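You operate a simulated robot arm through the tools that you are given. There is no shell and no other tool. Be economical: measure what you need, move in short steps, check, and stop when the job is done.

You run a simulated two-armed robot. Do the job below in one go: nothing can be reset, and whatever is moved stays where it is left.

Task
The PLUG pocket is empty: put the red plug in and reset the fault.
Fine: plug switch off first, on again before the RESET beside ENTRY; stand the other plug in the PARK pocket. Where these are worked on the way, their far stop is far enough and under half their travel is too little: plug switch.

The check looks at the end state, three seconds after you hand in, the way a careful person would. Anything else that was tipped, shoved, dropped, spilled or broken makes it a failure.

Robot
Two 7-joint arms with two-finger parallel grippers on one trunk that stands fixed in place. Base frame: the origin is at the foot of the trunk, x ahead of it, y to its left, z up. Readings come in mm, degrees, newtons and seconds.
The left shoulder is at [30, 119, 1110], the right one opposite. With the tool pointing down near the work surface each hand reaches from about 280 to 680 mm from the base axis, measured 20 degrees to its own side. Payload 3.43 kg a hand.
The TCP of each hand is the grasp point between the finger pads, 30 mm short of the fingertips. In the tool frame z runs along the fingers and y along their closing line. The gripper opens to 94 mm. The fingers are 28 mm wide and 10 mm thick; the gripper's body (50 by 96 mm) begins 55 mm behind the TCP.
Orientation is told as [roll, pitch, yaw] about the base's x, y, z axes, in that order, counted from this pose: with the fingers straight down and closing along the base's y, the tool's x points along the base's -x, its y along +y and its z along -z.

Tools
- The arms move only by the tool play_rows. It takes "left_deltas", "right_deltas" or both (then of equal length, played together; a hand with none holds still); each is a list of rows, each a list of 7 numbers: the shift along the tool's x, y, z in units of 25 mm (1.0 is 25 mm), then the turn, a rotation vector about the tool's x, y, z in units of 8 degrees (1.0 is 8 degrees), then the opening, from 0 (shut) to 1 (fully open). In form: [[dx, dy, dz, rx, ry, rz, jaw], ...]. A call has 1 to 20 rows; each row shifts and turns the commanded pose from where the row before left it, along the tool's axes as they then stand. A call with a number of a shift or a turn outside -1 to 1 is refused whole. Rows are played at 5 a second. More than 50 mm and 8.6 degrees between two rows, or a gripper value outside its range, and nothing of the call is played. A pose out of reach is approached as far as the arm can. The call stops where the force on the tool passes 90 N (or 10 N more than at its start, if that is more) or the arm is blocked; 0.2 s more then pass. The fingers move at their own pace (about 72 mm/s each) and stop on an object; they squeeze with about 21 N. The grip force told is the motor's: it shows also when the fingers shut on nothing. Time passes only in rows, and 0.2 s behind the last, so rows that do not move let the fingers close. The reply holds the time, the measured pose of the TCP, the force on the tool along the base axes, the opening and the grip force, in the units named above and with some noise, with the torque about the TCP (base axes, N m) and any sound that the robot's microphone picked up.
- Cameras (640 x 400 px; columns grow to the right, rows downward): "scene" is now at [48.1, 5.7, 1817.8]; the picture's right is [0.09, -1.00, 0.00], its down [-0.74, -0.06, -0.66] and it looks along [0.66, 0.06, -0.75] (base axes); focal length 367 px, centre (320, 200). "left" rides on the left gripper at [76, -14, -103] in its tool frame; the picture's right is [0.18, 0.98, 0.00], its down [-0.75, 0.14, -0.64] and it looks along [-0.63, 0.12, 0.77] (tool axes); focal length 243 px, centre (320, 200). "right" rides on the right gripper at [76, 14, -103] in its tool frame; the picture's right is [-0.18, 0.98, 0.00], its down [-0.75, -0.14, -0.64] and it looks along [-0.63, -0.12, 0.77] (tool axes); focal length 243 px, centre (320, 200).
- snapshot(camera): a new picture of that camera. It takes no simulated time.
- raise_lower(by): slides the trunk up (or, below 0, down) by that many mm; the arms and the scene camera ride with it, the base frame stays. It gives what a move gives, with no picture.
- aim_head(pan, tilt): turns the head with the scene camera to pan (to the left, within 143 degrees either way) and tilt (down, from -29 to 69), counted from straight ahead of the robot. It gives what a move gives.
- pixel_to_xyz(camera, pixels): for up to 12 pixels [column, row] of the newest picture of that camera ("zoom" is the newest enlarged one), the place [x, y, z] in the base frame of the surface seen there, good to about 2 mm. It takes no simulated time.
- inspect(camera, box): a new picture of the part [left, top, right, bottom] of that camera's present view, enlarged. It takes no simulated time.
- hand_in(): hands the job in; it is judged then, once.

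Keep the steps short. Do not move on a guess: measure, check each grasp and each placing, and mend mistakes. In all there are 80 turns and 44 pictures (those below and enlarged ones count). Leave the grippers open and the arms clear of the work at the hand-in unless told otherwise, and finish with a single line.

The tools are called after "Emit:" as name(argument=value, ...) on one line, values as JSON. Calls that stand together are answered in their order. play_rows: Moves the arms, as the interface text tells. Its arguments: {"type":"object","properties":{"left_deltas":{"type":"array","items":{"type":"array","items":{"type":"number"}}},"right_deltas":{"type":"array","items":{"type":"array","items":{"type":"number"}}}},"required":[]} The other tools are called the same way: raise_lower (by) slides the trunk up or down; aim_head (pan, tilt) turns the head that bears the scene camera; snapshot (camera) takes a picture; pixel_to_xyz (camera, pixels) gives the place of the surface under pixels of a picture; inspect (camera, box) takes an enlarged picture of a part of a camera's view; hand_in () hands the job in.

At the start:

```text
t: 0.0
left_tool_pos: [462.6, 161.9, 1396.1]
left_ee_rot: [0.0, -0.1, 0.0]
left_wrist_force: [0.1, -0.6, 0.5]
left_ft_torque: [-0.02, -0.01, 0.01]
left_width: 93.7
left_grasp_force: 0.1
right_tool_pos: [422.3, -259.9, 1403.6]
right_ee_rot: [0.0, -0.1, 0.1]
right_wrist_force: [-0.1, -0.8, 0.1]
right_ft_torque: [0.01, -0.03, -0.02]
right_width: 94.1
right_grasp_force: 0.1
trunk travel left (down, up): [-375.0, 35.0]
head pan, tilt: [4.9, 48.4]
```

scene: 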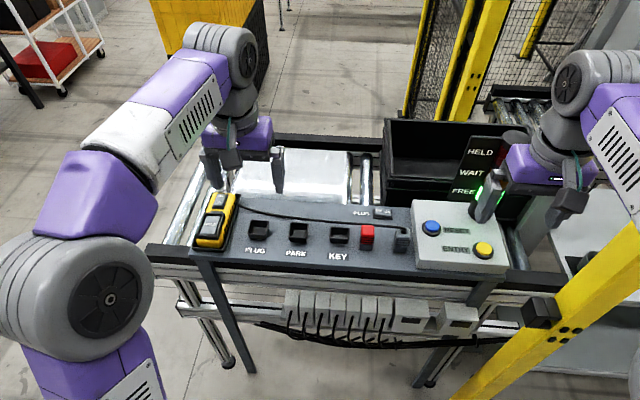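
right: 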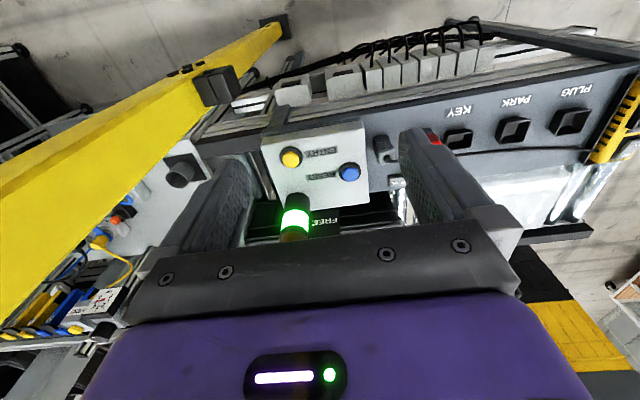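
left: 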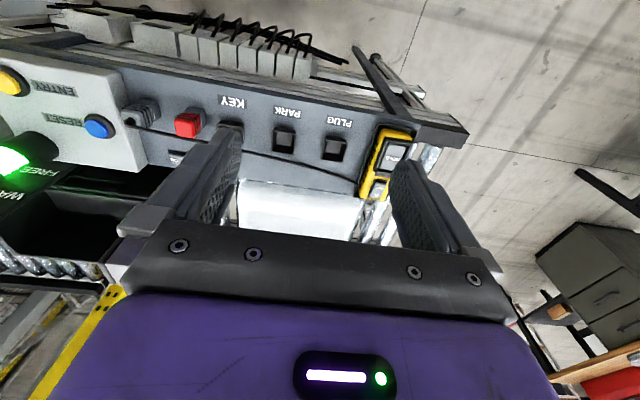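

I see the panel with the pockets, the red plug near (367,235), a grey plug near (402,240) and a yellow unit near (213,220). I'll enlarge it first.

Emit:
inspect(camera="scene", box=[180, 170, 360, 282])

Emit:
inspect(camera="scene", box=[340, 170, 520, 282])

```text
3.56 times, centred on (270, 226) of scene
```

zoom: 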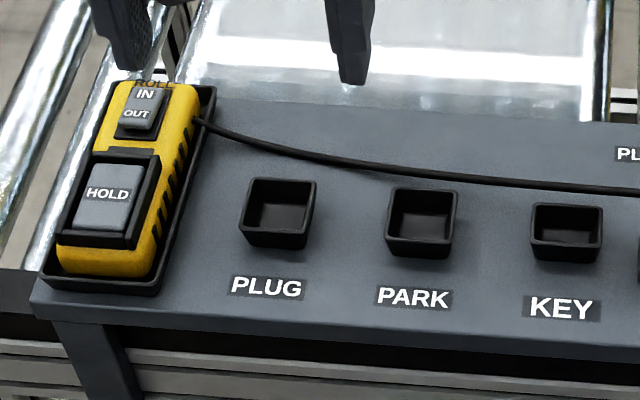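

```text
3.56 times, centred on (430, 226) of scene
```

zoom: 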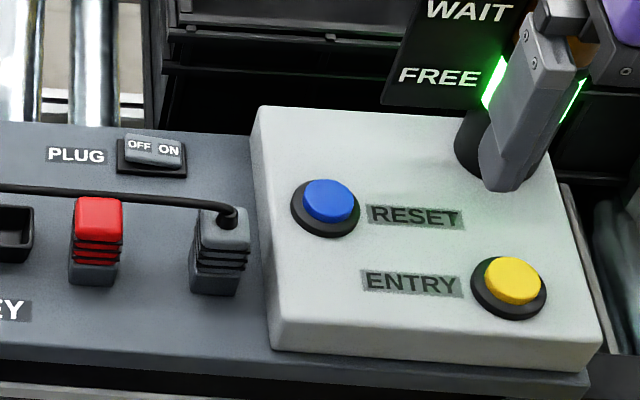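

Blue RESET, yellow ENTRY, plug switch (OFF/ON rocker), red plug and a corded grey plug are all visible. I'll measure them in this enlargement.

Emit:
pixel_to_xyz(camera="zoom", pixels=[[98, 212], [80, 280], [100, 285], [97, 205], [222, 240], [210, 292], [140, 152], [168, 155], [328, 198], [512, 280], [150, 230], [350, 300]])

Emit:
inspect(camera="scene", box=[340, 195, 420, 245])

```text
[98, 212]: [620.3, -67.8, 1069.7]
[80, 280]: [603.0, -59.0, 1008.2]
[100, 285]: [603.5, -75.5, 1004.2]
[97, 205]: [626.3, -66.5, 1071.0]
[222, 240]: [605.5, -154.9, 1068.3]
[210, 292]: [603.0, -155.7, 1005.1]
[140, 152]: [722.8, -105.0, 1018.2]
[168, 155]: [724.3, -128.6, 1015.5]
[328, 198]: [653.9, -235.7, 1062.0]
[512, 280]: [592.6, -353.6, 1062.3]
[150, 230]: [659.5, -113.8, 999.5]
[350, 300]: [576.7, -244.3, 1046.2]
```

```text
8.00 times, centred on (380, 220) of scene
```

zoom: 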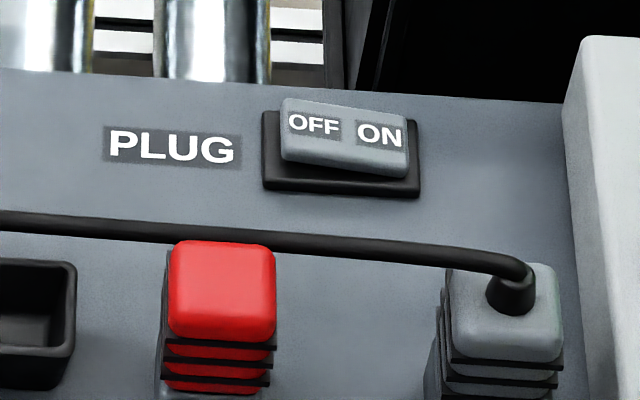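

The rocker's OFF side stands high, so it is ON now. Next I measure the plug tops, the switch and the pockets in detail.

Emit:
pixel_to_xyz(camera="zoom", pixels=[[180, 250], [265, 250], [180, 328], [265, 330], [215, 360], [458, 270], [550, 272], [455, 345], [550, 350], [300, 110], [300, 155], [390, 160]])

Emit:
inspect(camera="scene", box=[240, 210, 360, 260])

```text
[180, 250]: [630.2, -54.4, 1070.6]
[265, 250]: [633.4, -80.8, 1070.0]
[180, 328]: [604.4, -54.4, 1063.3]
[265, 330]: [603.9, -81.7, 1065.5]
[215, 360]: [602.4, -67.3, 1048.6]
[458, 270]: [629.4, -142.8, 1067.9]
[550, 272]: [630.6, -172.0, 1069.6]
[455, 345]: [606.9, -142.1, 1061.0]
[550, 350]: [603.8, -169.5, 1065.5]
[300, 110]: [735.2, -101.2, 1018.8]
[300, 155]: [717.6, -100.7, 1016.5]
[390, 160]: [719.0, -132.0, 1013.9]
```

```text
5.33 times, centred on (300, 235) of scene
```

zoom: 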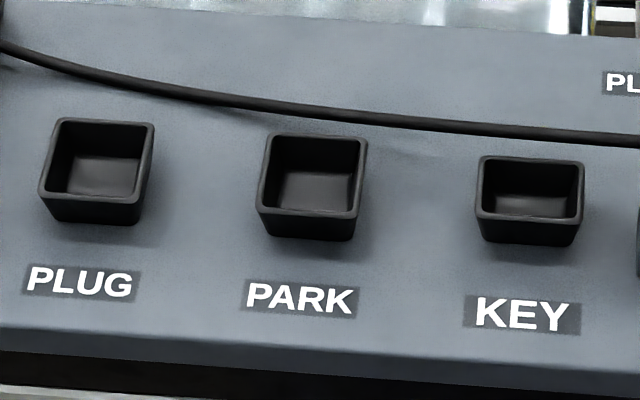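

Next I measure the pocket rims (PLUG, PARK, KEY), inside edges.

Emit:
pixel_to_xyz(camera="zoom", pixels=[[62, 121], [151, 127], [42, 191], [138, 200], [273, 137], [364, 142], [260, 206], [356, 214], [100, 180], [315, 190], [484, 160], [575, 216]])

Emit:
snapshot(camera="right")

```text
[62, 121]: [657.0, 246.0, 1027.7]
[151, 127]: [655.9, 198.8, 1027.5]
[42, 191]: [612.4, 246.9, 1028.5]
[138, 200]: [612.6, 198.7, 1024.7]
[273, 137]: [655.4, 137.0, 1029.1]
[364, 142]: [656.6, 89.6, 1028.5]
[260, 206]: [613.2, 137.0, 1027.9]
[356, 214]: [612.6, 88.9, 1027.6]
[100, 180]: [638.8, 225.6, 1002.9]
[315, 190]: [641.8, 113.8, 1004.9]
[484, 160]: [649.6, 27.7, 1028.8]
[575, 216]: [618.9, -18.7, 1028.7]
```

```text
36 pictures are left
```

right: 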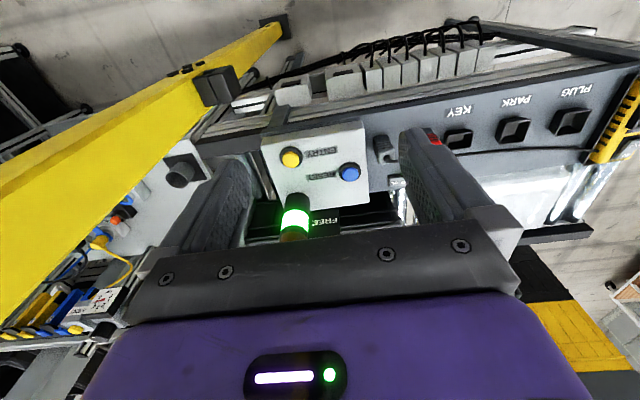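

PLUG pocket centre is about (635,223), PARK (635,113), rim z 1028. Red plug is at about (618,-68), grey at (618,-157), tops at z 1070. The rocker's OFF end is at about (726,-102,1018). First, right hand: close, come in high above the switch and tilt the fingers forward.

Emit:
play_rows(right_deltas=[[-1, 0.711, 0.64, 0, 0, 0, 0], [-1, 0.711, 0.64, 0, 0, 0, 0], [-1, 0.711, 0.64, 0, 0, 0, 0], [-1, 0.711, 0.64, 0, 0, 0, 0], [-1, 0.711, 0.64, 0, 0, 0, 0], [-1, 0.711, 0.64, 0, 0, 0, 0], [-1, 0.711, 0.64, 0, 0, 0, 0], [-1, 0.711, 0.64, 0, 0, 0, 0], [-1, 0.711, 0.64, 0, 0, 0, 0], [0, 0, 0, 0, -0.9375, 0, 0], [0, 0, 0, 0, -0.9375, 0, 0], [0, 0, 0, 0, -0.9375, 0, 0], [0, 0, 0, 0, -0.9375, 0, 0]])

```text
t: 2.8
left_tool_pos: [462.1, 163.1, 1396.5]
left_ee_rot: [0.0, -0.1, 0.0]
left_wrist_force: [-0.5, 0.0, 0.3]
left_ft_torque: [0.0, -0.02, 0.0]
left_width: 94.0
left_grasp_force: 0.1
right_tool_pos: [614.1, -110.7, 1260.5]
right_ee_rot: [0.1, -30.3, -0.1]
right_wrist_force: [0.8, 0.9, 0.1]
right_ft_torque: [0.02, 0.02, 0.01]
right_width: 0.1
right_grasp_force: 20.3
right hand out of reach, approached as far as the arm can: row 8, 9
trunk travel left (down, up): [-375.0, 35.0]
head pan, tilt: [4.9, 48.4]
```

Reach stopped a little short before the tilt, and the hand is at (614,-111,1260) with -30° pitch. Next I slide along the finger axis toward the switch, stopping about 40 mm above.

Emit:
play_rows(right_deltas=[[0.01, 0.05, 0.975, 0, 0, 0, 0], [0.01, 0.05, 0.975, 0, 0, 0, 0], [0.01, 0.05, 0.975, 0, 0, 0, 0], [0.01, 0.05, 0.975, 0, 0, 0, 0], [0.01, 0.05, 0.975, 0, 0, 0, 0], [0.01, 0.05, 0.975, 0, 0, 0, 0], [0.01, 0.05, 0.975, 0, 0, 0, 0], [0.01, 0.05, 0.975, 0, 0, 0, 0]])

Emit:
snapshot(camera="scene")

Emit:
snapshot(camera="right")

```text
t: 4.6
left_tool_pos: [463.9, 161.4, 1396.8]
left_ee_rot: [0.0, 0.0, 0.0]
left_wrist_force: [-0.3, 0.4, -0.2]
left_ft_torque: [-0.01, 0.01, -0.03]
left_width: 94.0
left_grasp_force: 0.1
right_tool_pos: [713.6, -101.3, 1089.0]
right_ee_rot: [0.1, -30.1, 0.0]
right_wrist_force: [0.1, 0.3, -0.5]
right_ft_torque: [-0.01, 0.0, -0.02]
right_width: 0.1
right_grasp_force: 21.6
trunk travel left (down, up): [-375.0, 35.0]
head pan, tilt: [4.9, 48.4]
```

```text
35 pictures are left
```

scene: 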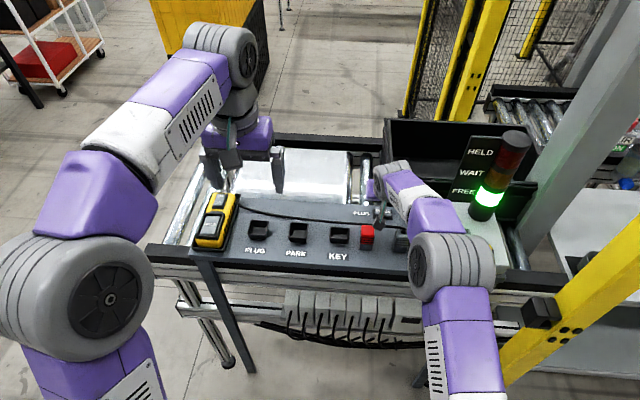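

```text
34 pictures are left
```

right: 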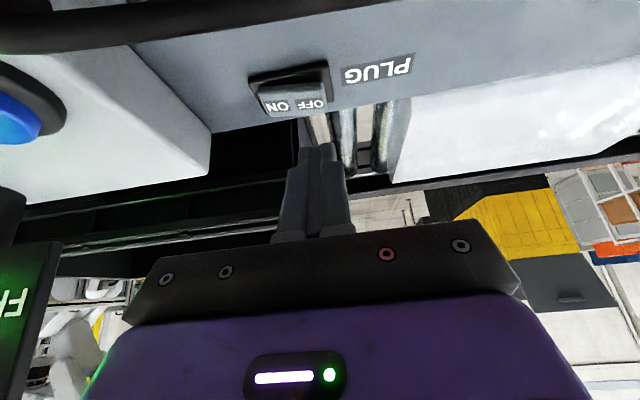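

The right camera sees the rocker: OFF at (317,103), ON at (277,105). I'll measure it from this nearer view.

Emit:
pixel_to_xyz(camera="right", pixels=[[317, 103], [277, 106], [322, 88], [325, 108], [268, 112], [262, 92], [300, 75], [295, 98], [20, 120]])

Emit:
inspect(camera="right", box=[220, 50, 380, 150])

```text
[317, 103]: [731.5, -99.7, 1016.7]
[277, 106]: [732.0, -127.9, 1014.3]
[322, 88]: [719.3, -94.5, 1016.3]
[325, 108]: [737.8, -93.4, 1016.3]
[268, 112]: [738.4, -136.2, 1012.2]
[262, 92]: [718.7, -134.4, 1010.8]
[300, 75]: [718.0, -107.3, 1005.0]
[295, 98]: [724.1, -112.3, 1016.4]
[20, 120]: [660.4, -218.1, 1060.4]
```

```text
4.00 times, centred on (300, 100) of right
```

zoom: 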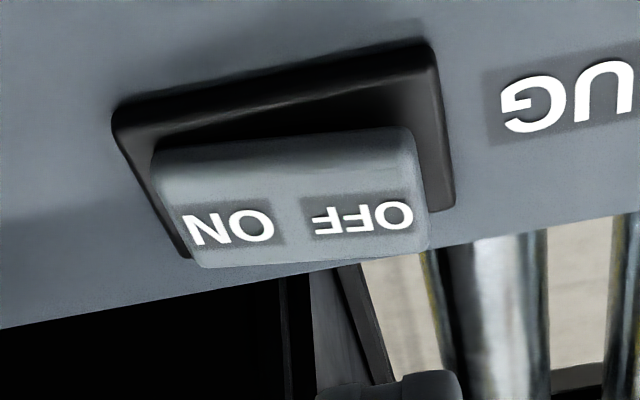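

The rocker spans x 718–738 and y -93 to -137. I move the fingertip over the OFF end and press down in 3 mm steps.

Emit:
play_rows(right_deltas=[[0.093, 0.066, 0.615, 0, 0, 0, 0], [0.093, 0.066, 0.615, 0, 0, 0, 0], [0, 0, 0, 0, 0, 0, 0], [0.06, 0, 0.104, 0, 0, 0, 0], [0.06, 0, 0.104, 0, 0, 0, 0], [0.06, 0, 0.104, 0, 0, 0, 0], [0.06, 0, 0.104, 0, 0, 0, 0], [0, 0, 0, 0, 0, 0, 0]])

Emit:
inspect(camera="right", box=[220, 50, 380, 150])

```text
t: 6.4
left_tool_pos: [463.3, 162.3, 1396.1]
left_ee_rot: [0.1, 0.0, 0.0]
left_wrist_force: [0.4, -0.6, 0.1]
left_ft_torque: [-0.01, 0.0, -0.01]
left_width: 93.9
left_grasp_force: 0.0
right_tool_pos: [721.6, -97.8, 1049.1]
right_ee_rot: [0.0, -30.1, 0.0]
right_wrist_force: [-0.7, 0.3, 0.6]
right_ft_torque: [0.0, 0.01, -0.03]
right_width: 0.0
right_grasp_force: 21.1
trunk travel left (down, up): [-375.0, 35.0]
head pan, tilt: [4.9, 48.4]
```

```text
4.00 times, centred on (300, 100) of right
```

zoom: 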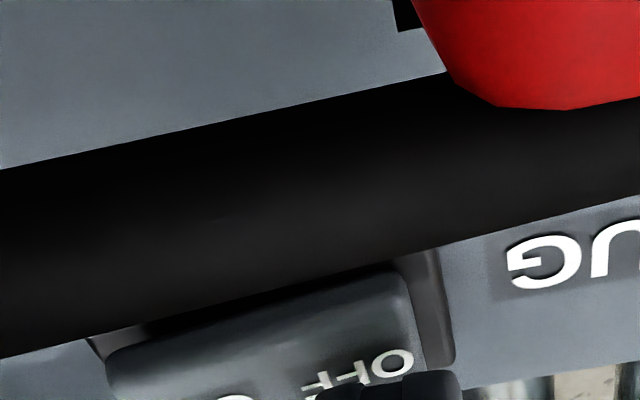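

The fingertip is just at the surface with no force yet. I press on in small steps.

Emit:
play_rows(right_deltas=[[0.02, 0, 0.12, 0, 0, 0, 0], [0.04, 0, 0.07, 0, 0, 0, 0], [0.04, 0, 0.07, 0, 0, 0, 0], [0, 0, 0, 0, 0, 0, 0]])

```text
t: 7.4
left_tool_pos: [459.6, 162.8, 1397.0]
left_ee_rot: [0.0, -0.3, -0.1]
left_wrist_force: [-0.1, 0.3, 0.2]
left_ft_torque: [0.01, -0.02, 0.05]
left_width: 94.1
left_grasp_force: 0.0
right_tool_pos: [722.8, -97.1, 1046.1]
right_ee_rot: [0.1, -30.6, 0.0]
right_wrist_force: [-4.7, 1.4, 20.8]
right_ft_torque: [-0.2, 0.05, -0.08]
right_width: 0.1
right_grasp_force: 21.0
trunk travel left (down, up): [-375.0, 35.0]
head pan, tilt: [4.9, 48.4]
```

Contact at 21 N, no click yet. I press further.

Emit:
play_rows(right_deltas=[[0.04, 0, 0.07, 0, 0, 0, 0], [0.04, 0, 0.07, 0, 0, 0, 0], [0.04, 0, 0.07, 0, 0, 0, 0], [0, 0, 0, 0, 0, 0, 0]])

Emit:
snapshot(camera="right")

```text
t: 8.4
left_tool_pos: [457.6, 164.5, 1399.6]
left_ee_rot: [-0.1, -0.2, -0.1]
left_wrist_force: [-0.4, -1.4, -0.2]
left_ft_torque: [-0.01, 0.03, 0.02]
left_width: 94.2
left_grasp_force: 0.2
right_tool_pos: [722.4, -97.0, 1046.8]
right_ee_rot: [0.0, -31.0, 0.0]
right_wrist_force: [-9.3, 2.5, 40.8]
right_ft_torque: [-0.28, 0.08, -0.09]
right_width: 0.0
right_grasp_force: 20.9
trunk travel left (down, up): [-375.0, 35.0]
head pan, tilt: [4.9, 48.4]
```

```text
31 pictures are left
```

right: 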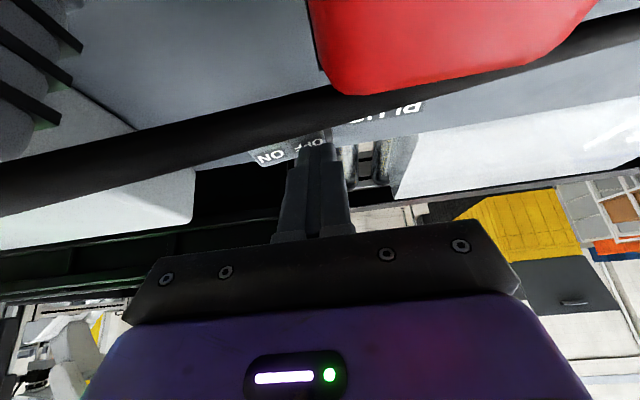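

Force rises without motion. Either the rocker is at its stop or it is blocked. I check heights by looking at the ON end around (270,157).

Emit:
inspect(camera="right", box=[230, 110, 390, 210])

Emit:
pixel_to_xyz(camera="zoom", pixels=[[130, 190], [200, 180], [250, 160], [290, 140], [350, 130], [120, 200], [520, 90], [300, 70]])

```text
4.00 times, centred on (310, 160) of right
```

zoom: 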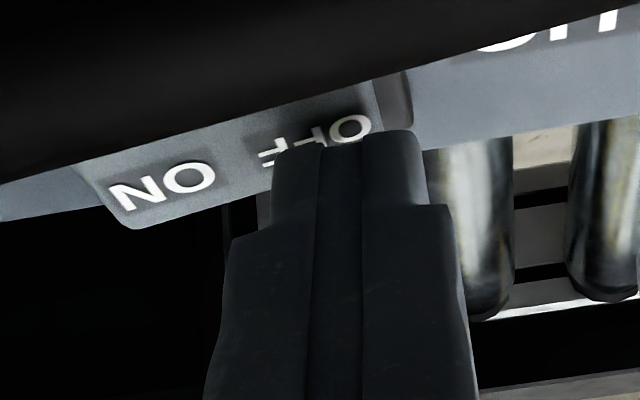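

```text
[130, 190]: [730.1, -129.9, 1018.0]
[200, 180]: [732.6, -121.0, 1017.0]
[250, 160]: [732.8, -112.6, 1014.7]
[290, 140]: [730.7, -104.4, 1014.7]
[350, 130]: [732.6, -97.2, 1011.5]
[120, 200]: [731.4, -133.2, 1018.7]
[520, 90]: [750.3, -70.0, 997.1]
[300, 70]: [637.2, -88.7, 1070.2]
```

The OFF end is now at 1011 and the ON end at 1019, so the switch is OFF. I back the right hand off along its fingers and park it to the right.

Emit:
play_rows(right_deltas=[[0, 0, -1, 0, 0, 0, 0], [0, 0, -1, 0, 0, 0, 0], [0, 0, -1, 0, 0, 0, 0], [0, 0, -1, 0, 0, 0, 0], [0, 0, -1, 0, 0, 0, 0], [0.21, -0.95, -0.98, 0, 0, 0, 0.5], [0.21, -0.95, -0.98, 0, 0, 0, 0.5], [0.21, -0.95, -0.98, 0, 0, 0, 0.5], [0.21, -0.95, -0.98, 0, 0, 0, 0.5], [0.21, -0.95, -0.98, 0, 0, 0, 0.5], [0.21, -0.95, -0.98, 0, 0, 0, 0.5], [0.21, -0.95, -0.9, 0, 0, 0, 0.5], [0.21, -0.95, -0.9, 0, 0, 0, 0.5]])

Emit:
snapshot(camera="scene")

```text
t: 11.2
left_tool_pos: [462.0, 160.9, 1396.4]
left_ee_rot: [0.0, 0.0, 0.0]
left_wrist_force: [-0.8, -0.8, -0.1]
left_ft_torque: [-0.01, -0.01, 0.0]
left_width: 93.8
left_grasp_force: 0.0
right_tool_pos: [526.3, -289.2, 1289.7]
right_ee_rot: [0.0, -30.1, 0.0]
right_wrist_force: [0.0, 0.2, 0.1]
right_ft_torque: [-0.01, 0.02, 0.0]
right_width: 46.8
right_grasp_force: 0.1
trunk travel left (down, up): [-375.0, 35.0]
head pan, tilt: [4.9, 48.4]
```

```text
29 pictures are left
```

scene: 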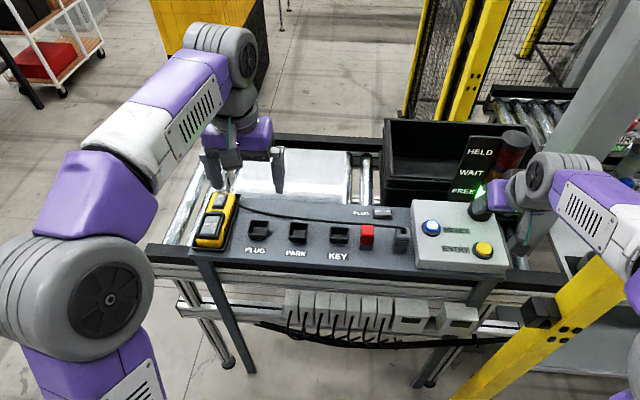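

Right arm is clear. Next, the left hand goes above the red plug (618,-68) at z 1180, jaws 60 mm so they miss the KEY pocket and the grey plug.

Emit:
play_rows(left_deltas=[[-0.624, -0.916, 0.864, 0, 0, 0, 0.64], [-0.624, -0.916, 0.864, 0, 0, 0, 0.64], [-0.624, -0.916, 0.864, 0, 0, 0, 0.64], [-0.624, -0.916, 0.864, 0, 0, 0, 0.64], [-0.624, -0.916, 0.864, 0, 0, 0, 0.64], [-0.624, -0.916, 0.864, 0, 0, 0, 0.64], [-0.624, -0.916, 0.864, 0, 0, 0, 0.64], [-0.624, -0.916, 0.864, 0, 0, 0, 0.64], [-0.624, -0.916, 0.864, 0, 0, 0, 0.64], [-0.624, -0.916, 0.864, 0, 0, 0, 0.64], [0, 0, 0, 0, 0, 0, 0.64]])

Emit:
snapshot(camera="left")

```text
t: 13.6
left_tool_pos: [597.0, -53.1, 1180.6]
left_ee_rot: [0.0, -0.1, 0.0]
left_wrist_force: [-0.5, 0.2, -0.4]
left_ft_torque: [0.02, 0.01, -0.06]
left_width: 60.0
left_grasp_force: 0.1
left hand out of reach, approached as far as the arm can: row 9, 10
right_tool_pos: [528.8, -288.6, 1289.5]
right_ee_rot: [0.0, -30.2, 0.1]
right_wrist_force: [0.0, 0.3, 0.3]
right_ft_torque: [0.01, 0.0, 0.0]
right_width: 47.0
right_grasp_force: 0.0
trunk travel left (down, up): [-375.0, 35.0]
head pan, tilt: [4.9, 48.4]
```

```text
28 pictures are left
```

left: 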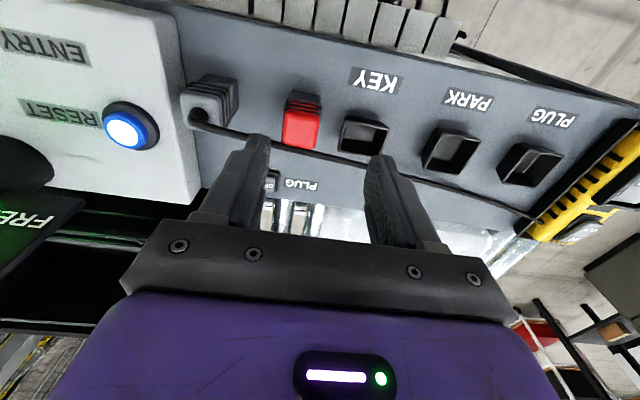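

At this height the reach ends at (597,-53), and lower it will reach farther. Before descending I measure the cord's line behind the plug, which the right finger must miss.

Emit:
pixel_to_xyz(camera="left", pixels=[[198, 117], [212, 123], [230, 132], [245, 136], [290, 147], [315, 153], [301, 128], [295, 143], [304, 98], [200, 100], [289, 128], [316, 130]])

Emit:
raise_lower(by=30)

```text
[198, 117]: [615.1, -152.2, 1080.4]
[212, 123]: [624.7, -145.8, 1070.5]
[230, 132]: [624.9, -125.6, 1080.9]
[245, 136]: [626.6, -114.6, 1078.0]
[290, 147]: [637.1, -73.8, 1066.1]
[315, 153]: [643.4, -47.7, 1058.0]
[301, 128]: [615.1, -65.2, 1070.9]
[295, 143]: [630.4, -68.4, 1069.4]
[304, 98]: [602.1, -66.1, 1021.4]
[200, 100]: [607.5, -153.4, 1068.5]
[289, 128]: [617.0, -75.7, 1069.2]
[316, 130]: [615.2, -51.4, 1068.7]
```

```text
t: 14.3
left_tool_pos: [596.9, -52.1, 1210.8]
left_ee_rot: [0.0, 0.0, 0.0]
left_wrist_force: [-0.2, -0.3, -0.5]
left_ft_torque: [-0.01, -0.01, 0.02]
left_width: 60.2
left_grasp_force: 0.0
right_tool_pos: [528.6, -288.4, 1318.7]
right_ee_rot: [0.1, -30.1, 0.0]
right_wrist_force: [0.4, 0.3, -0.3]
right_ft_torque: [0.03, -0.01, 0.02]
right_width: 47.0
right_grasp_force: 0.0
trunk travel left (down, up): [-405.0, 5.0]
head pan, tilt: [4.9, 48.4]
```

The cord runs at about x 627–637, z 1066–1080 right behind the plug, so the -y finger must stay in front of it. I'll grip with TCP x≈609 and only 47 mm open. First I descend to z≈1108, tips still above the plug.

Emit:
play_rows(left_deltas=[[0, 0, 0.9, 0, 0, 0, 0.5], [0, 0, 0.9, 0, 0, 0, 0.5], [0, 0, 0.9, 0, 0, 0, 0.5], [-0.24, -0.32, 0.7, 0, 0, 0, 0.5], [-0.24, -0.32, 0.7, 0, 0, 0, 0.5], [0, 0, 0, 0, 0, 0, 0.5]])

Emit:
snapshot(camera="left")

Emit:
inspect(camera="scene", box=[310, 200, 430, 275])

```text
t: 15.8
left_tool_pos: [604.8, -67.0, 1108.1]
left_ee_rot: [0.0, 0.1, 0.0]
left_wrist_force: [0.2, 0.2, 0.0]
left_ft_torque: [0.01, 0.01, -0.02]
left_width: 47.2
left_grasp_force: 0.0
left hand out of reach, approached as far as the arm can: row 5
right_tool_pos: [528.3, -287.2, 1319.5]
right_ee_rot: [0.0, -30.1, 0.0]
right_wrist_force: [-0.4, 0.1, -0.6]
right_ft_torque: [0.02, 0.01, 0.03]
right_width: 46.8
right_grasp_force: 0.0
trunk travel left (down, up): [-405.0, 5.0]
head pan, tilt: [4.9, 48.4]
```

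```text
27 pictures are left
```

left: 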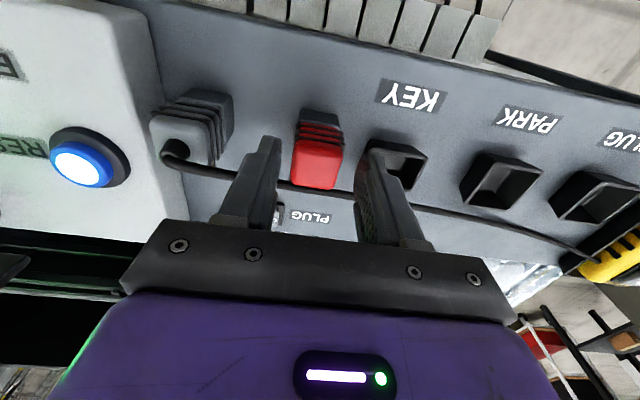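

```text
5.33 times, centred on (370, 238) of scene
```

zoom: 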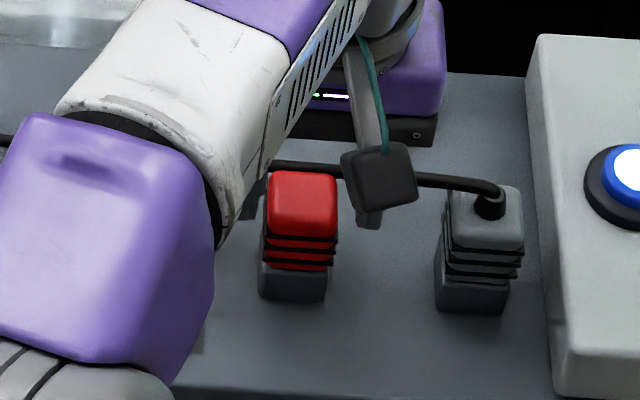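

Jaws straddle the plug in y. I'll descend to TCP z≈1064, easing x to about 609 as the reach grows.

Emit:
play_rows(left_deltas=[[0, 0, 0.6, 0, 0, 0, 0.5], [0, 0, 0.6, 0, 0, 0, 0.5], [-0.16, 0, 0.5, 0, 0, 0, 0.5], [0, 0, 0, 0, 0, 0, 0.5]])

Emit:
inspect(camera="left", box=[140, 60, 460, 260])

```text
t: 16.8
left_tool_pos: [605.3, -65.5, 1066.6]
left_ee_rot: [0.0, 0.0, 0.1]
left_wrist_force: [0.4, -1.0, -0.1]
left_ft_torque: [0.01, -0.02, -0.03]
left_width: 47.0
left_grasp_force: 0.1
right_tool_pos: [528.5, -287.2, 1319.3]
right_ee_rot: [0.0, -30.1, -0.1]
right_wrist_force: [0.0, -0.4, 0.6]
right_ft_torque: [0.04, 0.0, -0.01]
right_width: 46.8
right_grasp_force: 0.1
trunk travel left (down, up): [-405.0, 5.0]
head pan, tilt: [4.9, 48.4]
```

```text
2.00 times, centred on (300, 160) of left
```

zoom: 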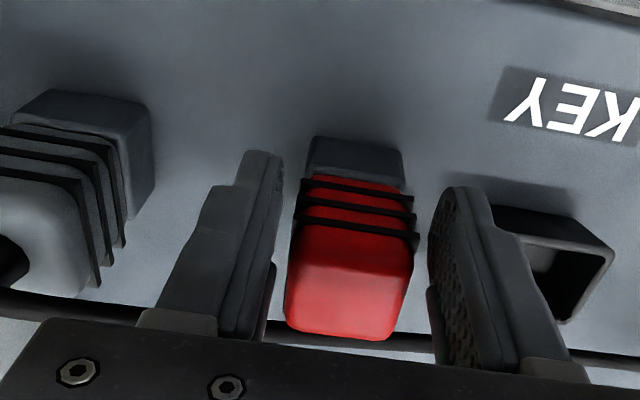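

No contact, the cord is clear and the plug is between the pads. I nudge x +5 and y -2, then close.

Emit:
play_rows(left_deltas=[[-0.2, -0.08, 0.1, 0, 0, 0, 0.5], [0, 0, 0, 0, 0, 0, 0.5], [0, 0, 0, 0, 0, 0, 0], [0, 0, 0, 0, 0, 0, 0], [0, 0, 0, 0, 0, 0, 0]])

Emit:
inspect(camera="left", box=[140, 60, 460, 260])

```text
t: 17.9
left_tool_pos: [605.2, -65.7, 1066.4]
left_ee_rot: [0.0, 0.0, 0.0]
left_wrist_force: [0.0, -1.0, 0.5]
left_ft_torque: [-0.01, -0.01, -0.04]
left_width: 37.6
left_grasp_force: 21.5
left hand out of reach, approached as far as the arm can: row 1
right_tool_pos: [529.3, -287.9, 1319.4]
right_ee_rot: [-0.1, -30.1, 0.0]
right_wrist_force: [-0.2, -0.6, 0.6]
right_ft_torque: [0.02, 0.0, 0.02]
right_width: 46.9
right_grasp_force: 0.0
trunk travel left (down, up): [-405.0, 5.0]
head pan, tilt: [4.9, 48.4]
```

```text
2.00 times, centred on (300, 160) of left
```

zoom: 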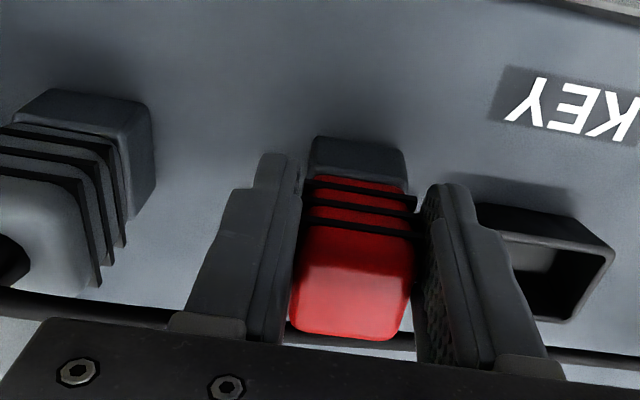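

The grip holds at 37.6 mm width (21.5 N). I lift about 57 mm with a slight pull back from the cord, then look.

Emit:
play_rows(left_deltas=[[0.2, 0, -0.4, 0, 0, 0, 0], [0, 0, -0.7, 0, 0, 0, 0], [0, 0, -0.7, 0, 0, 0, 0], [0, 0, -0.6, 0, 0, 0, 0], [0, 0, 0, 0, 0, 0, 0]])

Emit:
snapshot(camera="left")

```text
t: 19.1
left_tool_pos: [600.1, -66.9, 1126.7]
left_ee_rot: [0.0, 0.0, 0.1]
left_wrist_force: [0.5, -0.1, -1.2]
left_ft_torque: [-0.01, -0.03, 0.0]
left_width: 37.6
left_grasp_force: 21.2
right_tool_pos: [528.2, -287.2, 1318.6]
right_ee_rot: [0.1, -30.0, 0.0]
right_wrist_force: [1.4, -0.2, -0.4]
right_ft_torque: [-0.01, -0.02, 0.01]
right_width: 47.1
right_grasp_force: 0.1
trunk travel left (down, up): [-405.0, 5.0]
head pan, tilt: [4.9, 48.4]
```

```text
23 pictures are left
```

left: 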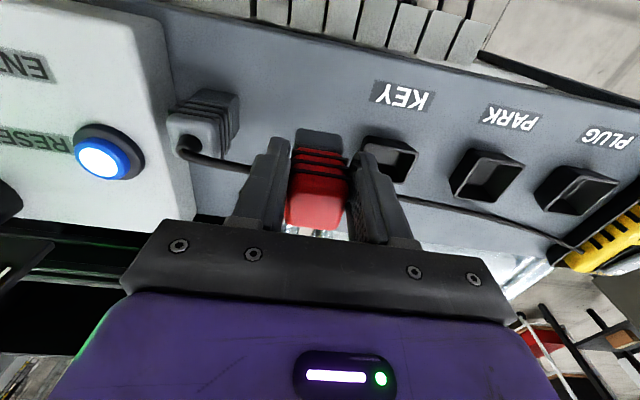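

The red plug is in the hand, bottom about 60 mm above the panel. I carry it left to above the PLUG pocket.

Emit:
play_rows(left_deltas=[[0, 0.827, 0, 0, 0, 0, 0], [0, 0.827, 0, 0, 0, 0, 0], [0, 0.827, 0, 0, 0, 0, 0], [0, 0.827, 0, 0, 0, 0, 0], [0, 0.827, 0, 0, 0, 0, 0], [0, 0.827, 0, 0, 0, 0, 0], [0, 0.827, 0, 0, 0, 0, 0], [0, 0.827, 0, 0, 0, 0, 0], [0, 0.827, 0, 0, 0, 0, 0], [0, 0.827, 0, 0, 0, 0, 0], [-0.22, 0.827, 0, 0, 0, 0, 0], [-0.22, 0.827, 0, 0, 0, 0, 0], [-0.22, 0.827, 0, 0, 0, 0, 0], [-0.22, 0.827, 0, 0, 0, 0, 0], [0, 0, 0, 0, 0, 0, 0]])

Emit:
snapshot(camera="left")

Emit:
inspect(camera="scene", box=[180, 180, 340, 280])

```text
t: 22.4
left_tool_pos: [622.2, 223.0, 1126.8]
left_ee_rot: [-0.1, 0.0, -0.1]
left_wrist_force: [0.5, 0.0, -1.2]
left_ft_torque: [0.03, -0.01, 0.01]
left_width: 37.7
left_grasp_force: 21.0
right_tool_pos: [528.2, -289.0, 1319.9]
right_ee_rot: [0.0, -30.2, 0.1]
right_wrist_force: [-1.0, 0.6, -0.3]
right_ft_torque: [0.01, 0.0, 0.04]
right_width: 47.0
right_grasp_force: 0.1
trunk travel left (down, up): [-405.0, 5.0]
head pan, tilt: [4.9, 48.4]
```

```text
22 pictures are left
```

left: 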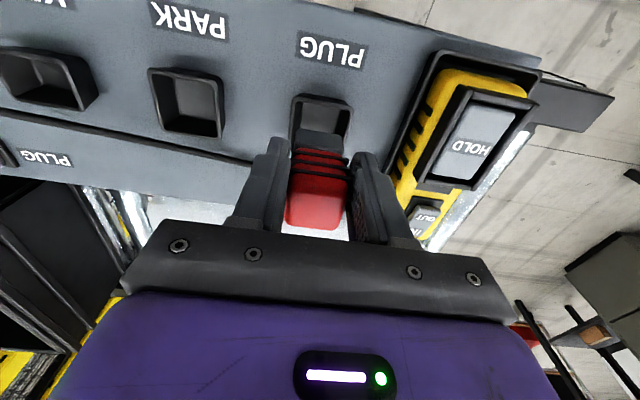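

```text
4.00 times, centred on (260, 230) of scene
```

zoom: 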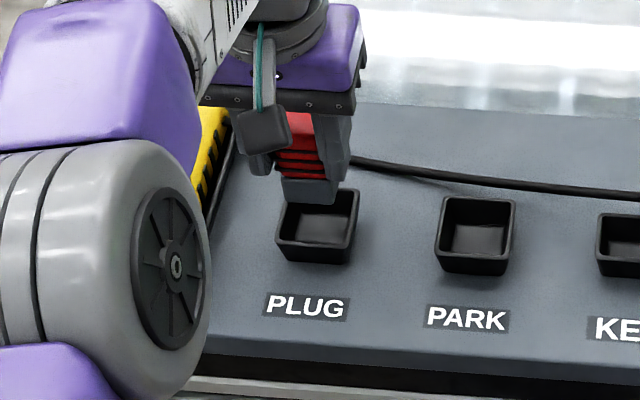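

Above the pocket. I check alignment by measuring the plug base and cap against the pocket rim in the left picture.

Emit:
pixel_to_xyz(camera="left", pixels=[[300, 141], [320, 141], [341, 143], [320, 170], [318, 200], [295, 98], [351, 103], [293, 120], [349, 130]])

Emit:
inspect(camera="left", box=[240, 80, 400, 240])

```text
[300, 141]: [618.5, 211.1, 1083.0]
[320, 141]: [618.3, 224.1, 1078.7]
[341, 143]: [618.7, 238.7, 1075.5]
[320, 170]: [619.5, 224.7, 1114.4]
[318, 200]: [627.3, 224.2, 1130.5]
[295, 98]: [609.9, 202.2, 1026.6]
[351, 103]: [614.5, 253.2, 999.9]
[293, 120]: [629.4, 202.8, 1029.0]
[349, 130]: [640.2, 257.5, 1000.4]
```

```text
2.50 times, centred on (320, 160) of left
```

zoom: 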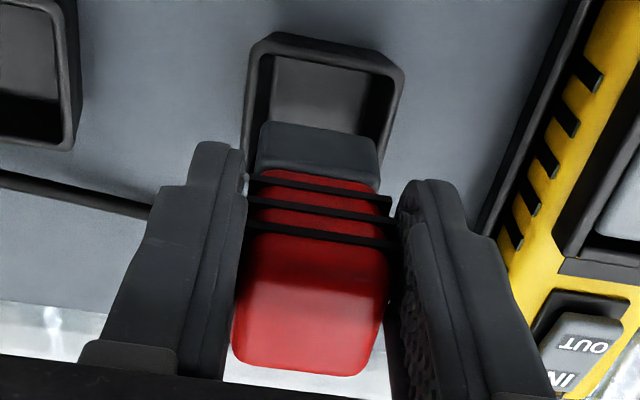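

Plug centre is about (634.3,224) and the pocket centre (634.7,222.6), so they agree to about 1 mm. I shift y -1.3 and lower slowly.

Emit:
play_rows(left_deltas=[[0, -0.05, 0.5, 0, 0, 0, 0], [0, 0, 0.4, 0, 0, 0, 0], [0, 0, 0.3, 0, 0, 0, 0], [0, 0, 0.3, 0, 0, 0, 0], [0, 0, 0.3, 0, 0, 0, 0], [0, 0, 0.3, 0, 0, 0, 0], [0, 0, 0.1, 0, 0, 0, 0], [0, 0, 0, 0, 0, 0, 0]])

Emit:
inspect(camera="left", box=[192, 60, 448, 220])

```text
t: 24.1
left_tool_pos: [623.4, 223.4, 1068.8]
left_ee_rot: [0.0, -0.1, 0.0]
left_wrist_force: [-0.8, 3.9, 2.9]
left_ft_torque: [0.2, -0.02, 0.08]
left_width: 37.8
left_grasp_force: 21.3
right_tool_pos: [528.3, -287.0, 1320.0]
right_ee_rot: [0.0, -30.1, -0.1]
right_wrist_force: [0.0, 0.4, -0.2]
right_ft_torque: [0.0, 0.03, -0.01]
right_width: 47.0
right_grasp_force: 0.0
trunk travel left (down, up): [-405.0, 5.0]
head pan, tilt: [4.9, 48.4]
```

```text
2.50 times, centred on (320, 140) of left
```

zoom: 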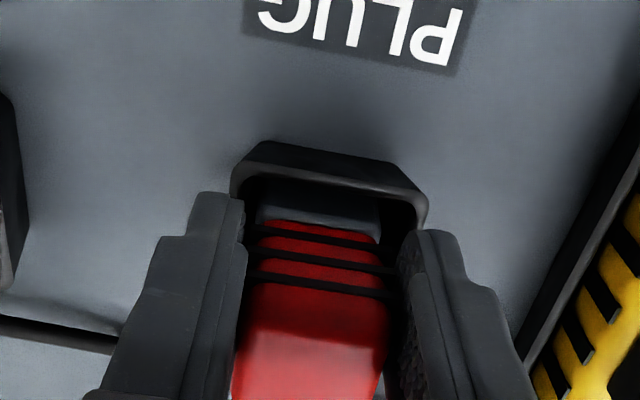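

The plug is inside the pocket, z matches the floor. I press 1.5 mm more to feel the floor, then open to 52 mm.

Emit:
play_rows(left_deltas=[[0, -0.03, 0.06, 0, 0, 0, 0], [0, 0, 0.06, 0, 0, 0, 0], [0, 0, 0, 0, 0, 0, 0]])

```text
t: 24.9
left_tool_pos: [622.6, 222.0, 1070.4]
left_ee_rot: [0.0, -0.3, 0.1]
left_wrist_force: [-2.4, 4.6, 15.8]
left_ft_torque: [0.08, 0.01, 0.04]
left_width: 37.4
left_grasp_force: 20.4
right_tool_pos: [526.6, -287.3, 1319.3]
right_ee_rot: [0.1, -30.1, 0.0]
right_wrist_force: [0.5, -0.7, -0.1]
right_ft_torque: [-0.04, -0.03, -0.03]
right_width: 47.0
right_grasp_force: 0.0
trunk travel left (down, up): [-405.0, 5.0]
head pan, tilt: [4.9, 48.4]
```

The floor is felt (16 N, no further travel). I open and lift away.

Emit:
play_rows(left_deltas=[[0, 0, -0.08, 0, 0, 0, 0.55], [0, 0, 0, 0, 0, 0, 0.55], [0, 0, 0, 0, 0, 0, 0.55], [0, 0, -0.8, 0, 0, 0, 0.55], [0, 0, -0.9, 0, 0, 0, 0.55], [0, 0, -0.9, 0, 0, 0, 0.55], [0, 0, -0.9, 0, 0, 0, 0.55], [0, 0, 0, 0, 0, 0, 0.55]])

Emit:
inspect(camera="left", box=[192, 40, 448, 200])

```text
t: 26.8
left_tool_pos: [624.0, 222.1, 1157.4]
left_ee_rot: [0.0, -0.1, 0.0]
left_wrist_force: [-0.1, -0.5, -0.6]
left_ft_torque: [0.0, -0.01, 0.0]
left_width: 51.4
left_grasp_force: 0.1
right_tool_pos: [528.4, -288.3, 1318.7]
right_ee_rot: [-0.1, -30.0, 0.0]
right_wrist_force: [-0.2, -0.6, 0.8]
right_ft_torque: [0.0, 0.02, 0.01]
right_width: 46.6
right_grasp_force: 0.1
trunk travel left (down, up): [-405.0, 5.0]
head pan, tilt: [4.9, 48.4]
```

```text
2.50 times, centred on (320, 120) of left
```

zoom: 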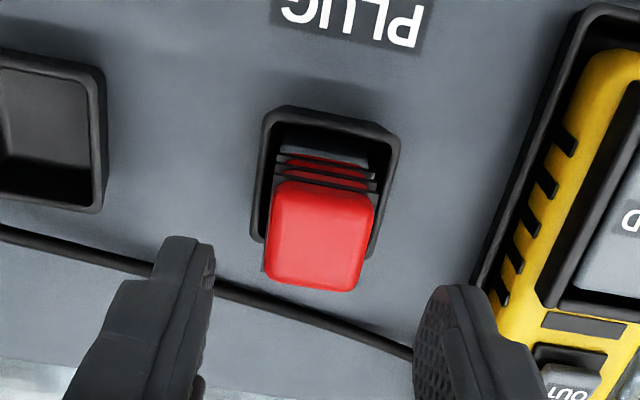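

Red plug sits in the PLUG pocket. I check its top is level, while the left hand retreats back-left and up, and the right hand yaws 90° in place. It will then close along x, clear of the grey plug's cord, with the fingers tilted toward +y for reach.

Emit:
pixel_to_xyz(camera="zoom", pixels=[[290, 200], [365, 205], [280, 265], [350, 275], [320, 235], [320, 158]])

Emit:
play_rows(left_deltas=[[0.5, 0.2, -0.95, 0, 0, 0, 0.55], [0.87, 0.65, -0.95, 0, 0, 0, 0.55], [0.87, 0.65, -0.95, 0, 0, 0, 0.55], [0.87, 0.65, -0.95, 0, 0, 0, 0.55], [0.87, 0.65, -0.95, 0, 0, 0, 0.55], [0.87, 0.65, -0.95, 0, 0, 0, 0.55], [0.87, 0.65, -0.95, 0, 0, 0, 0.55], [0.87, 0.65, -0.95, 0, 0, 0, 0.55], [0.5, 0.65, 0, 0, 0, 0, 0.55], [0, 0.65, 0, 0, 0, 0, 0.55], [0, 0, 0, 0, 0, 0, 0.55], [0, 0, 0, 0, 0, 0, 0.55]], right_deltas=[[0, 0, 0, -0.469, 0, -0.812, 0.6], [0, 0, 0, -0.469, 0, -0.812, 0.6], [0, 0, 0, -0.469, 0, -0.812, 0.6], [0, 0, 0, -0.469, 0, -0.812, 0.6], [0, 0, 0, -0.469, 0, -0.812, 0.6], [0, 0, 0, -0.469, 0, -0.812, 0.6], [0, 0, 0, -0.469, 0, -0.812, 0.6], [0, 0, 0, -0.469, 0, -0.812, 0.6], [0, 0, 0, -0.469, 0, -0.812, 0.6], [0, 0, 0, -0.469, 0, -0.812, 0.6], [0, 0, 0, -0.469, 0, -0.812, 0.6], [0, 0, 0, -0.469, 0, -0.812, 0.6]])

Emit:
snapshot(camera="scene")

```text
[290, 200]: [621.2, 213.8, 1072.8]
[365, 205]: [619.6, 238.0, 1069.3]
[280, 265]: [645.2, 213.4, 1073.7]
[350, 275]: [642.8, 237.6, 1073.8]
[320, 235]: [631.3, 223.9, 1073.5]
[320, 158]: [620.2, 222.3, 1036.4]
```

```text
t: 29.4
left_tool_pos: [445.9, 373.4, 1347.9]
left_ee_rot: [-0.1, 0.0, 0.0]
left_wrist_force: [0.4, -0.4, 0.2]
left_ft_torque: [0.0, 0.04, 0.04]
left_width: 51.9
left_grasp_force: 0.0
right_tool_pos: [531.0, -287.6, 1319.4]
right_ee_rot: [-0.2, -30.0, 90.4]
right_wrist_force: [0.4, -0.2, -0.9]
right_ft_torque: [0.01, 0.03, -0.02]
right_width: 56.3
right_grasp_force: 0.1
trunk travel left (down, up): [-405.0, 5.0]
head pan, tilt: [4.9, 48.4]
```

```text
17 pictures are left
```

scene: 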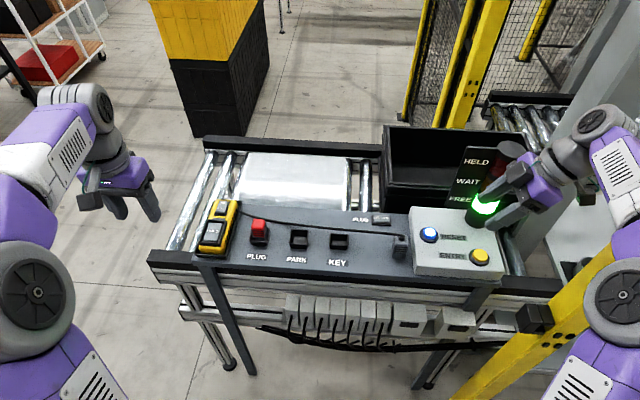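

Red plug top is level at z 1073. The right hand has reached yaw 90. Next it slides to hover over the grey plug at (618,-157,1130).

Emit:
play_rows(right_deltas=[[-0.0756, -0.348, 0.917, 0, 0, 0, 0.68], [-0.0756, -0.348, 0.917, 0, 0, 0, 0.68], [-0.0756, -0.348, 0.917, 0, 0, 0, 0.68], [-0.0756, -0.348, 0.917, 0, 0, 0, 0.68], [-0.0756, -0.348, 0.917, 0, 0, 0, 0.68], [-0.0756, -0.348, 0.917, 0, 0, 0, 0.68], [-0.0756, -0.348, 0.917, 0, 0, 0, 0.68], [-0.0756, -0.348, 0.917, 0, 0, 0, 0.68], [-0.0756, -0.348, 0.917, 0, 0, 0, 0.68], [-0.0756, -0.348, 0.917, 0, 0, 0, 0.68], [0, 0, 0, 0, 0, 0, 0.68]])

Emit:
snapshot(camera="right")

```text
t: 31.8
left_tool_pos: [444.2, 372.8, 1348.5]
left_ee_rot: [0.1, 0.0, 0.0]
left_wrist_force: [0.6, -0.3, 0.2]
left_ft_torque: [0.0, 0.0, 0.02]
left_width: 51.5
left_grasp_force: 0.1
right_tool_pos: [613.5, -156.8, 1128.8]
right_ee_rot: [-0.2, -30.0, 90.2]
right_wrist_force: [0.4, 0.6, 0.2]
right_ft_torque: [-0.04, 0.02, 0.0]
right_width: 64.2
right_grasp_force: 0.1
trunk travel left (down, up): [-405.0, 5.0]
head pan, tilt: [4.9, 48.4]
```

```text
16 pictures are left
```

right: 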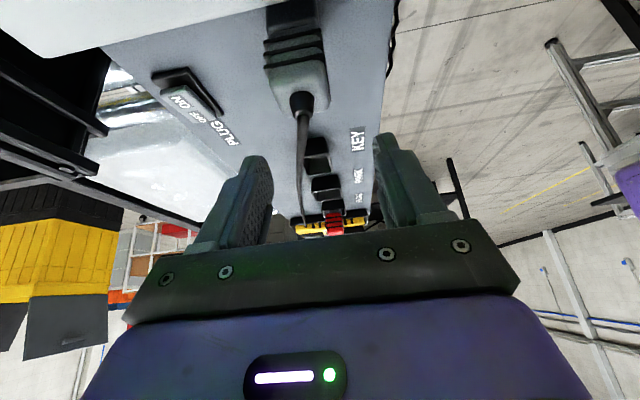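

The plug and its cord lie between the fingers. I shift x +4 and go down to z≈1067.

Emit:
play_rows(right_deltas=[[0.248, -0.09, 0.43, 0, 0, 0, 0.68], [0.248, -0.09, 0.43, 0, 0, 0, 0.68], [0.248, 0, 0.43, 0, 0, 0, 0.68], [0.248, 0, 0.43, 0, 0, 0, 0.68], [0.248, 0, 0.43, 0, 0, 0, 0.68], [0, 0, 0, 0, 0, 0, 0.68]])

Emit:
snapshot(camera="right")

```text
t: 33.1
left_tool_pos: [444.0, 374.1, 1349.9]
left_ee_rot: [0.0, 0.1, 0.1]
left_wrist_force: [-0.8, -0.8, -0.2]
left_ft_torque: [0.0, -0.01, -0.01]
left_width: 51.7
left_grasp_force: 0.1
right_tool_pos: [618.7, -156.3, 1066.6]
right_ee_rot: [-0.1, -30.0, 90.1]
right_wrist_force: [0.2, 0.1, -0.1]
right_ft_torque: [-0.03, 0.0, -0.01]
right_width: 64.2
right_grasp_force: 0.1
trunk travel left (down, up): [-405.0, 5.0]
head pan, tilt: [4.9, 48.4]
```

```text
15 pictures are left
```

right: 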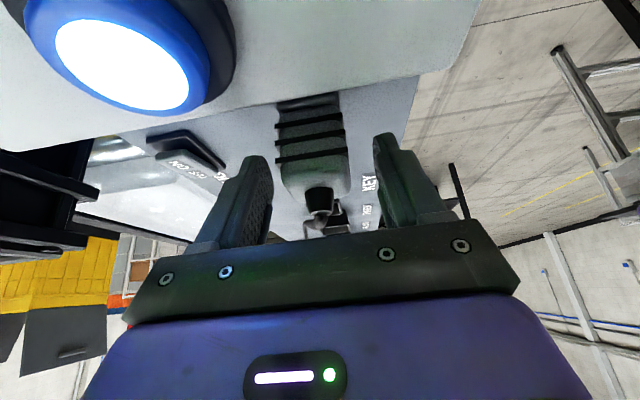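

Well placed, no contact. I close on the grey plug.

Emit:
play_rows(right_deltas=[[0, 0, 0, 0, 0, 0, 0.4], [0, 0, 0, 0, 0, 0, 0], [0, 0, 0, 0, 0, 0, 0], [0, 0, 0, 0, 0, 0, 0]])

```text
t: 34.1
left_tool_pos: [444.0, 373.4, 1348.1]
left_ee_rot: [-0.1, 0.0, 0.0]
left_wrist_force: [-0.8, 0.1, 0.5]
left_ft_torque: [-0.01, 0.0, 0.01]
left_width: 51.3
left_grasp_force: 0.1
right_tool_pos: [620.3, -156.5, 1067.1]
right_ee_rot: [-0.2, -30.1, 90.1]
right_wrist_force: [0.6, -0.4, 0.2]
right_ft_torque: [-0.02, 0.03, 0.05]
right_width: 37.6
right_grasp_force: 20.7
trunk travel left (down, up): [-405.0, 5.0]
head pan, tilt: [4.9, 48.4]
```

Gripped at 37.6 mm, same as the red one. I lift 55 mm straight up.

Emit:
play_rows(right_deltas=[[-0.22, 0, -0.38, 0, 0, 0, 0], [-0.22, 0, -0.38, 0, 0, 0, 0], [-0.22, 0, -0.38, 0, 0, 0, 0], [-0.22, 0, -0.38, 0, 0, 0, 0], [-0.22, 0, -0.38, 0, 0, 0, 0], [0, 0, 0, 0, 0, 0, 0]])

Emit:
inspect(camera="scene", box=[190, 170, 510, 290])

```text
t: 35.5
left_tool_pos: [444.5, 373.7, 1348.2]
left_ee_rot: [0.0, 0.0, 0.1]
left_wrist_force: [0.3, 0.2, 0.1]
left_ft_torque: [0.03, 0.01, 0.03]
left_width: 51.3
left_grasp_force: 0.0
right_tool_pos: [621.2, -157.5, 1122.7]
right_ee_rot: [-0.1, -30.0, 90.2]
right_wrist_force: [0.5, 0.6, -0.8]
right_ft_torque: [0.0, -0.01, 0.01]
right_width: 37.9
right_grasp_force: 21.2
trunk travel left (down, up): [-405.0, 5.0]
head pan, tilt: [4.9, 48.4]
```

```text
2.00 times, centred on (350, 230) of scene
```

zoom: 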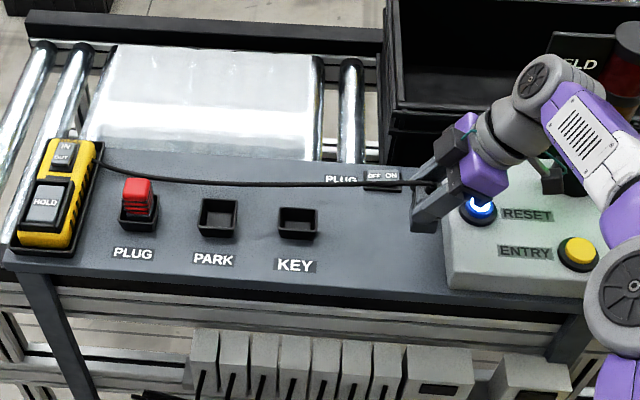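

The plug hangs in the hand and the cord follows. I carry it in +y toward above PARK (634.5,113).

Emit:
play_rows(right_deltas=[[-0.781, 0, 0.451, 0, 0, 0, 0], [-0.781, 0, 0.451, 0, 0, 0, 0], [-0.781, 0, 0.451, 0, 0, 0, 0], [-0.781, 0, 0.451, 0, 0, 0, 0], [-0.781, 0, 0.451, 0, 0, 0, 0], [-0.781, 0, 0.451, 0, 0, 0, 0], [-0.781, -0.09, 0.451, 0, 0, 0, 0], [-0.781, -0.09, 0.451, 0, 0, 0, 0], [-0.781, -0.09, 0.451, 0, 0, 0, 0], [-0.781, -0.09, 0.451, 0, 0, 0, 0], [-0.781, -0.09, 0.451, 0, 0, 0, 0], [-0.781, -0.09, 0.451, 0, 0, 0, 0], [0, 0, 0, 0, 0, 0, 0]])

Emit:
snapshot(camera="scene")

Emit:
snapshot(camera="right")

```text
t: 38.4
left_tool_pos: [443.7, 372.2, 1347.7]
left_ee_rot: [0.0, 0.0, 0.1]
left_wrist_force: [0.4, 0.6, -0.3]
left_ft_torque: [-0.02, -0.02, -0.01]
left_width: 51.8
left_grasp_force: 0.1
right_tool_pos: [625.2, 111.4, 1120.3]
right_ee_rot: [0.0, -30.0, 90.1]
right_wrist_force: [0.1, -0.8, -0.6]
right_ft_torque: [-0.03, 0.02, 0.0]
right_width: 37.6
right_grasp_force: 20.9
right hand out of reach, approached as far as the arm can: row 12
trunk travel left (down, up): [-405.0, 5.0]
head pan, tilt: [4.9, 48.4]
```

```text
13 pictures are left
```

scene: 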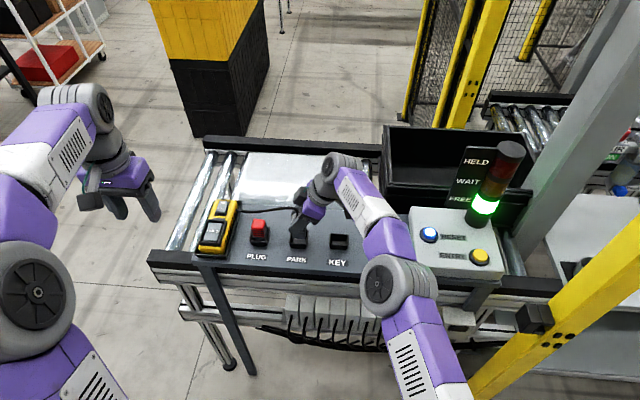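

```text
12 pictures are left
```

right: 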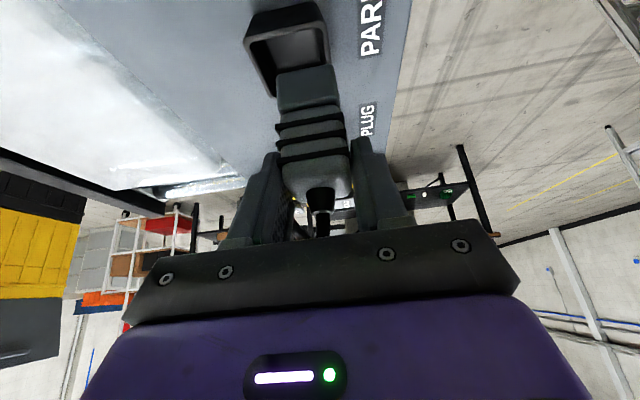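

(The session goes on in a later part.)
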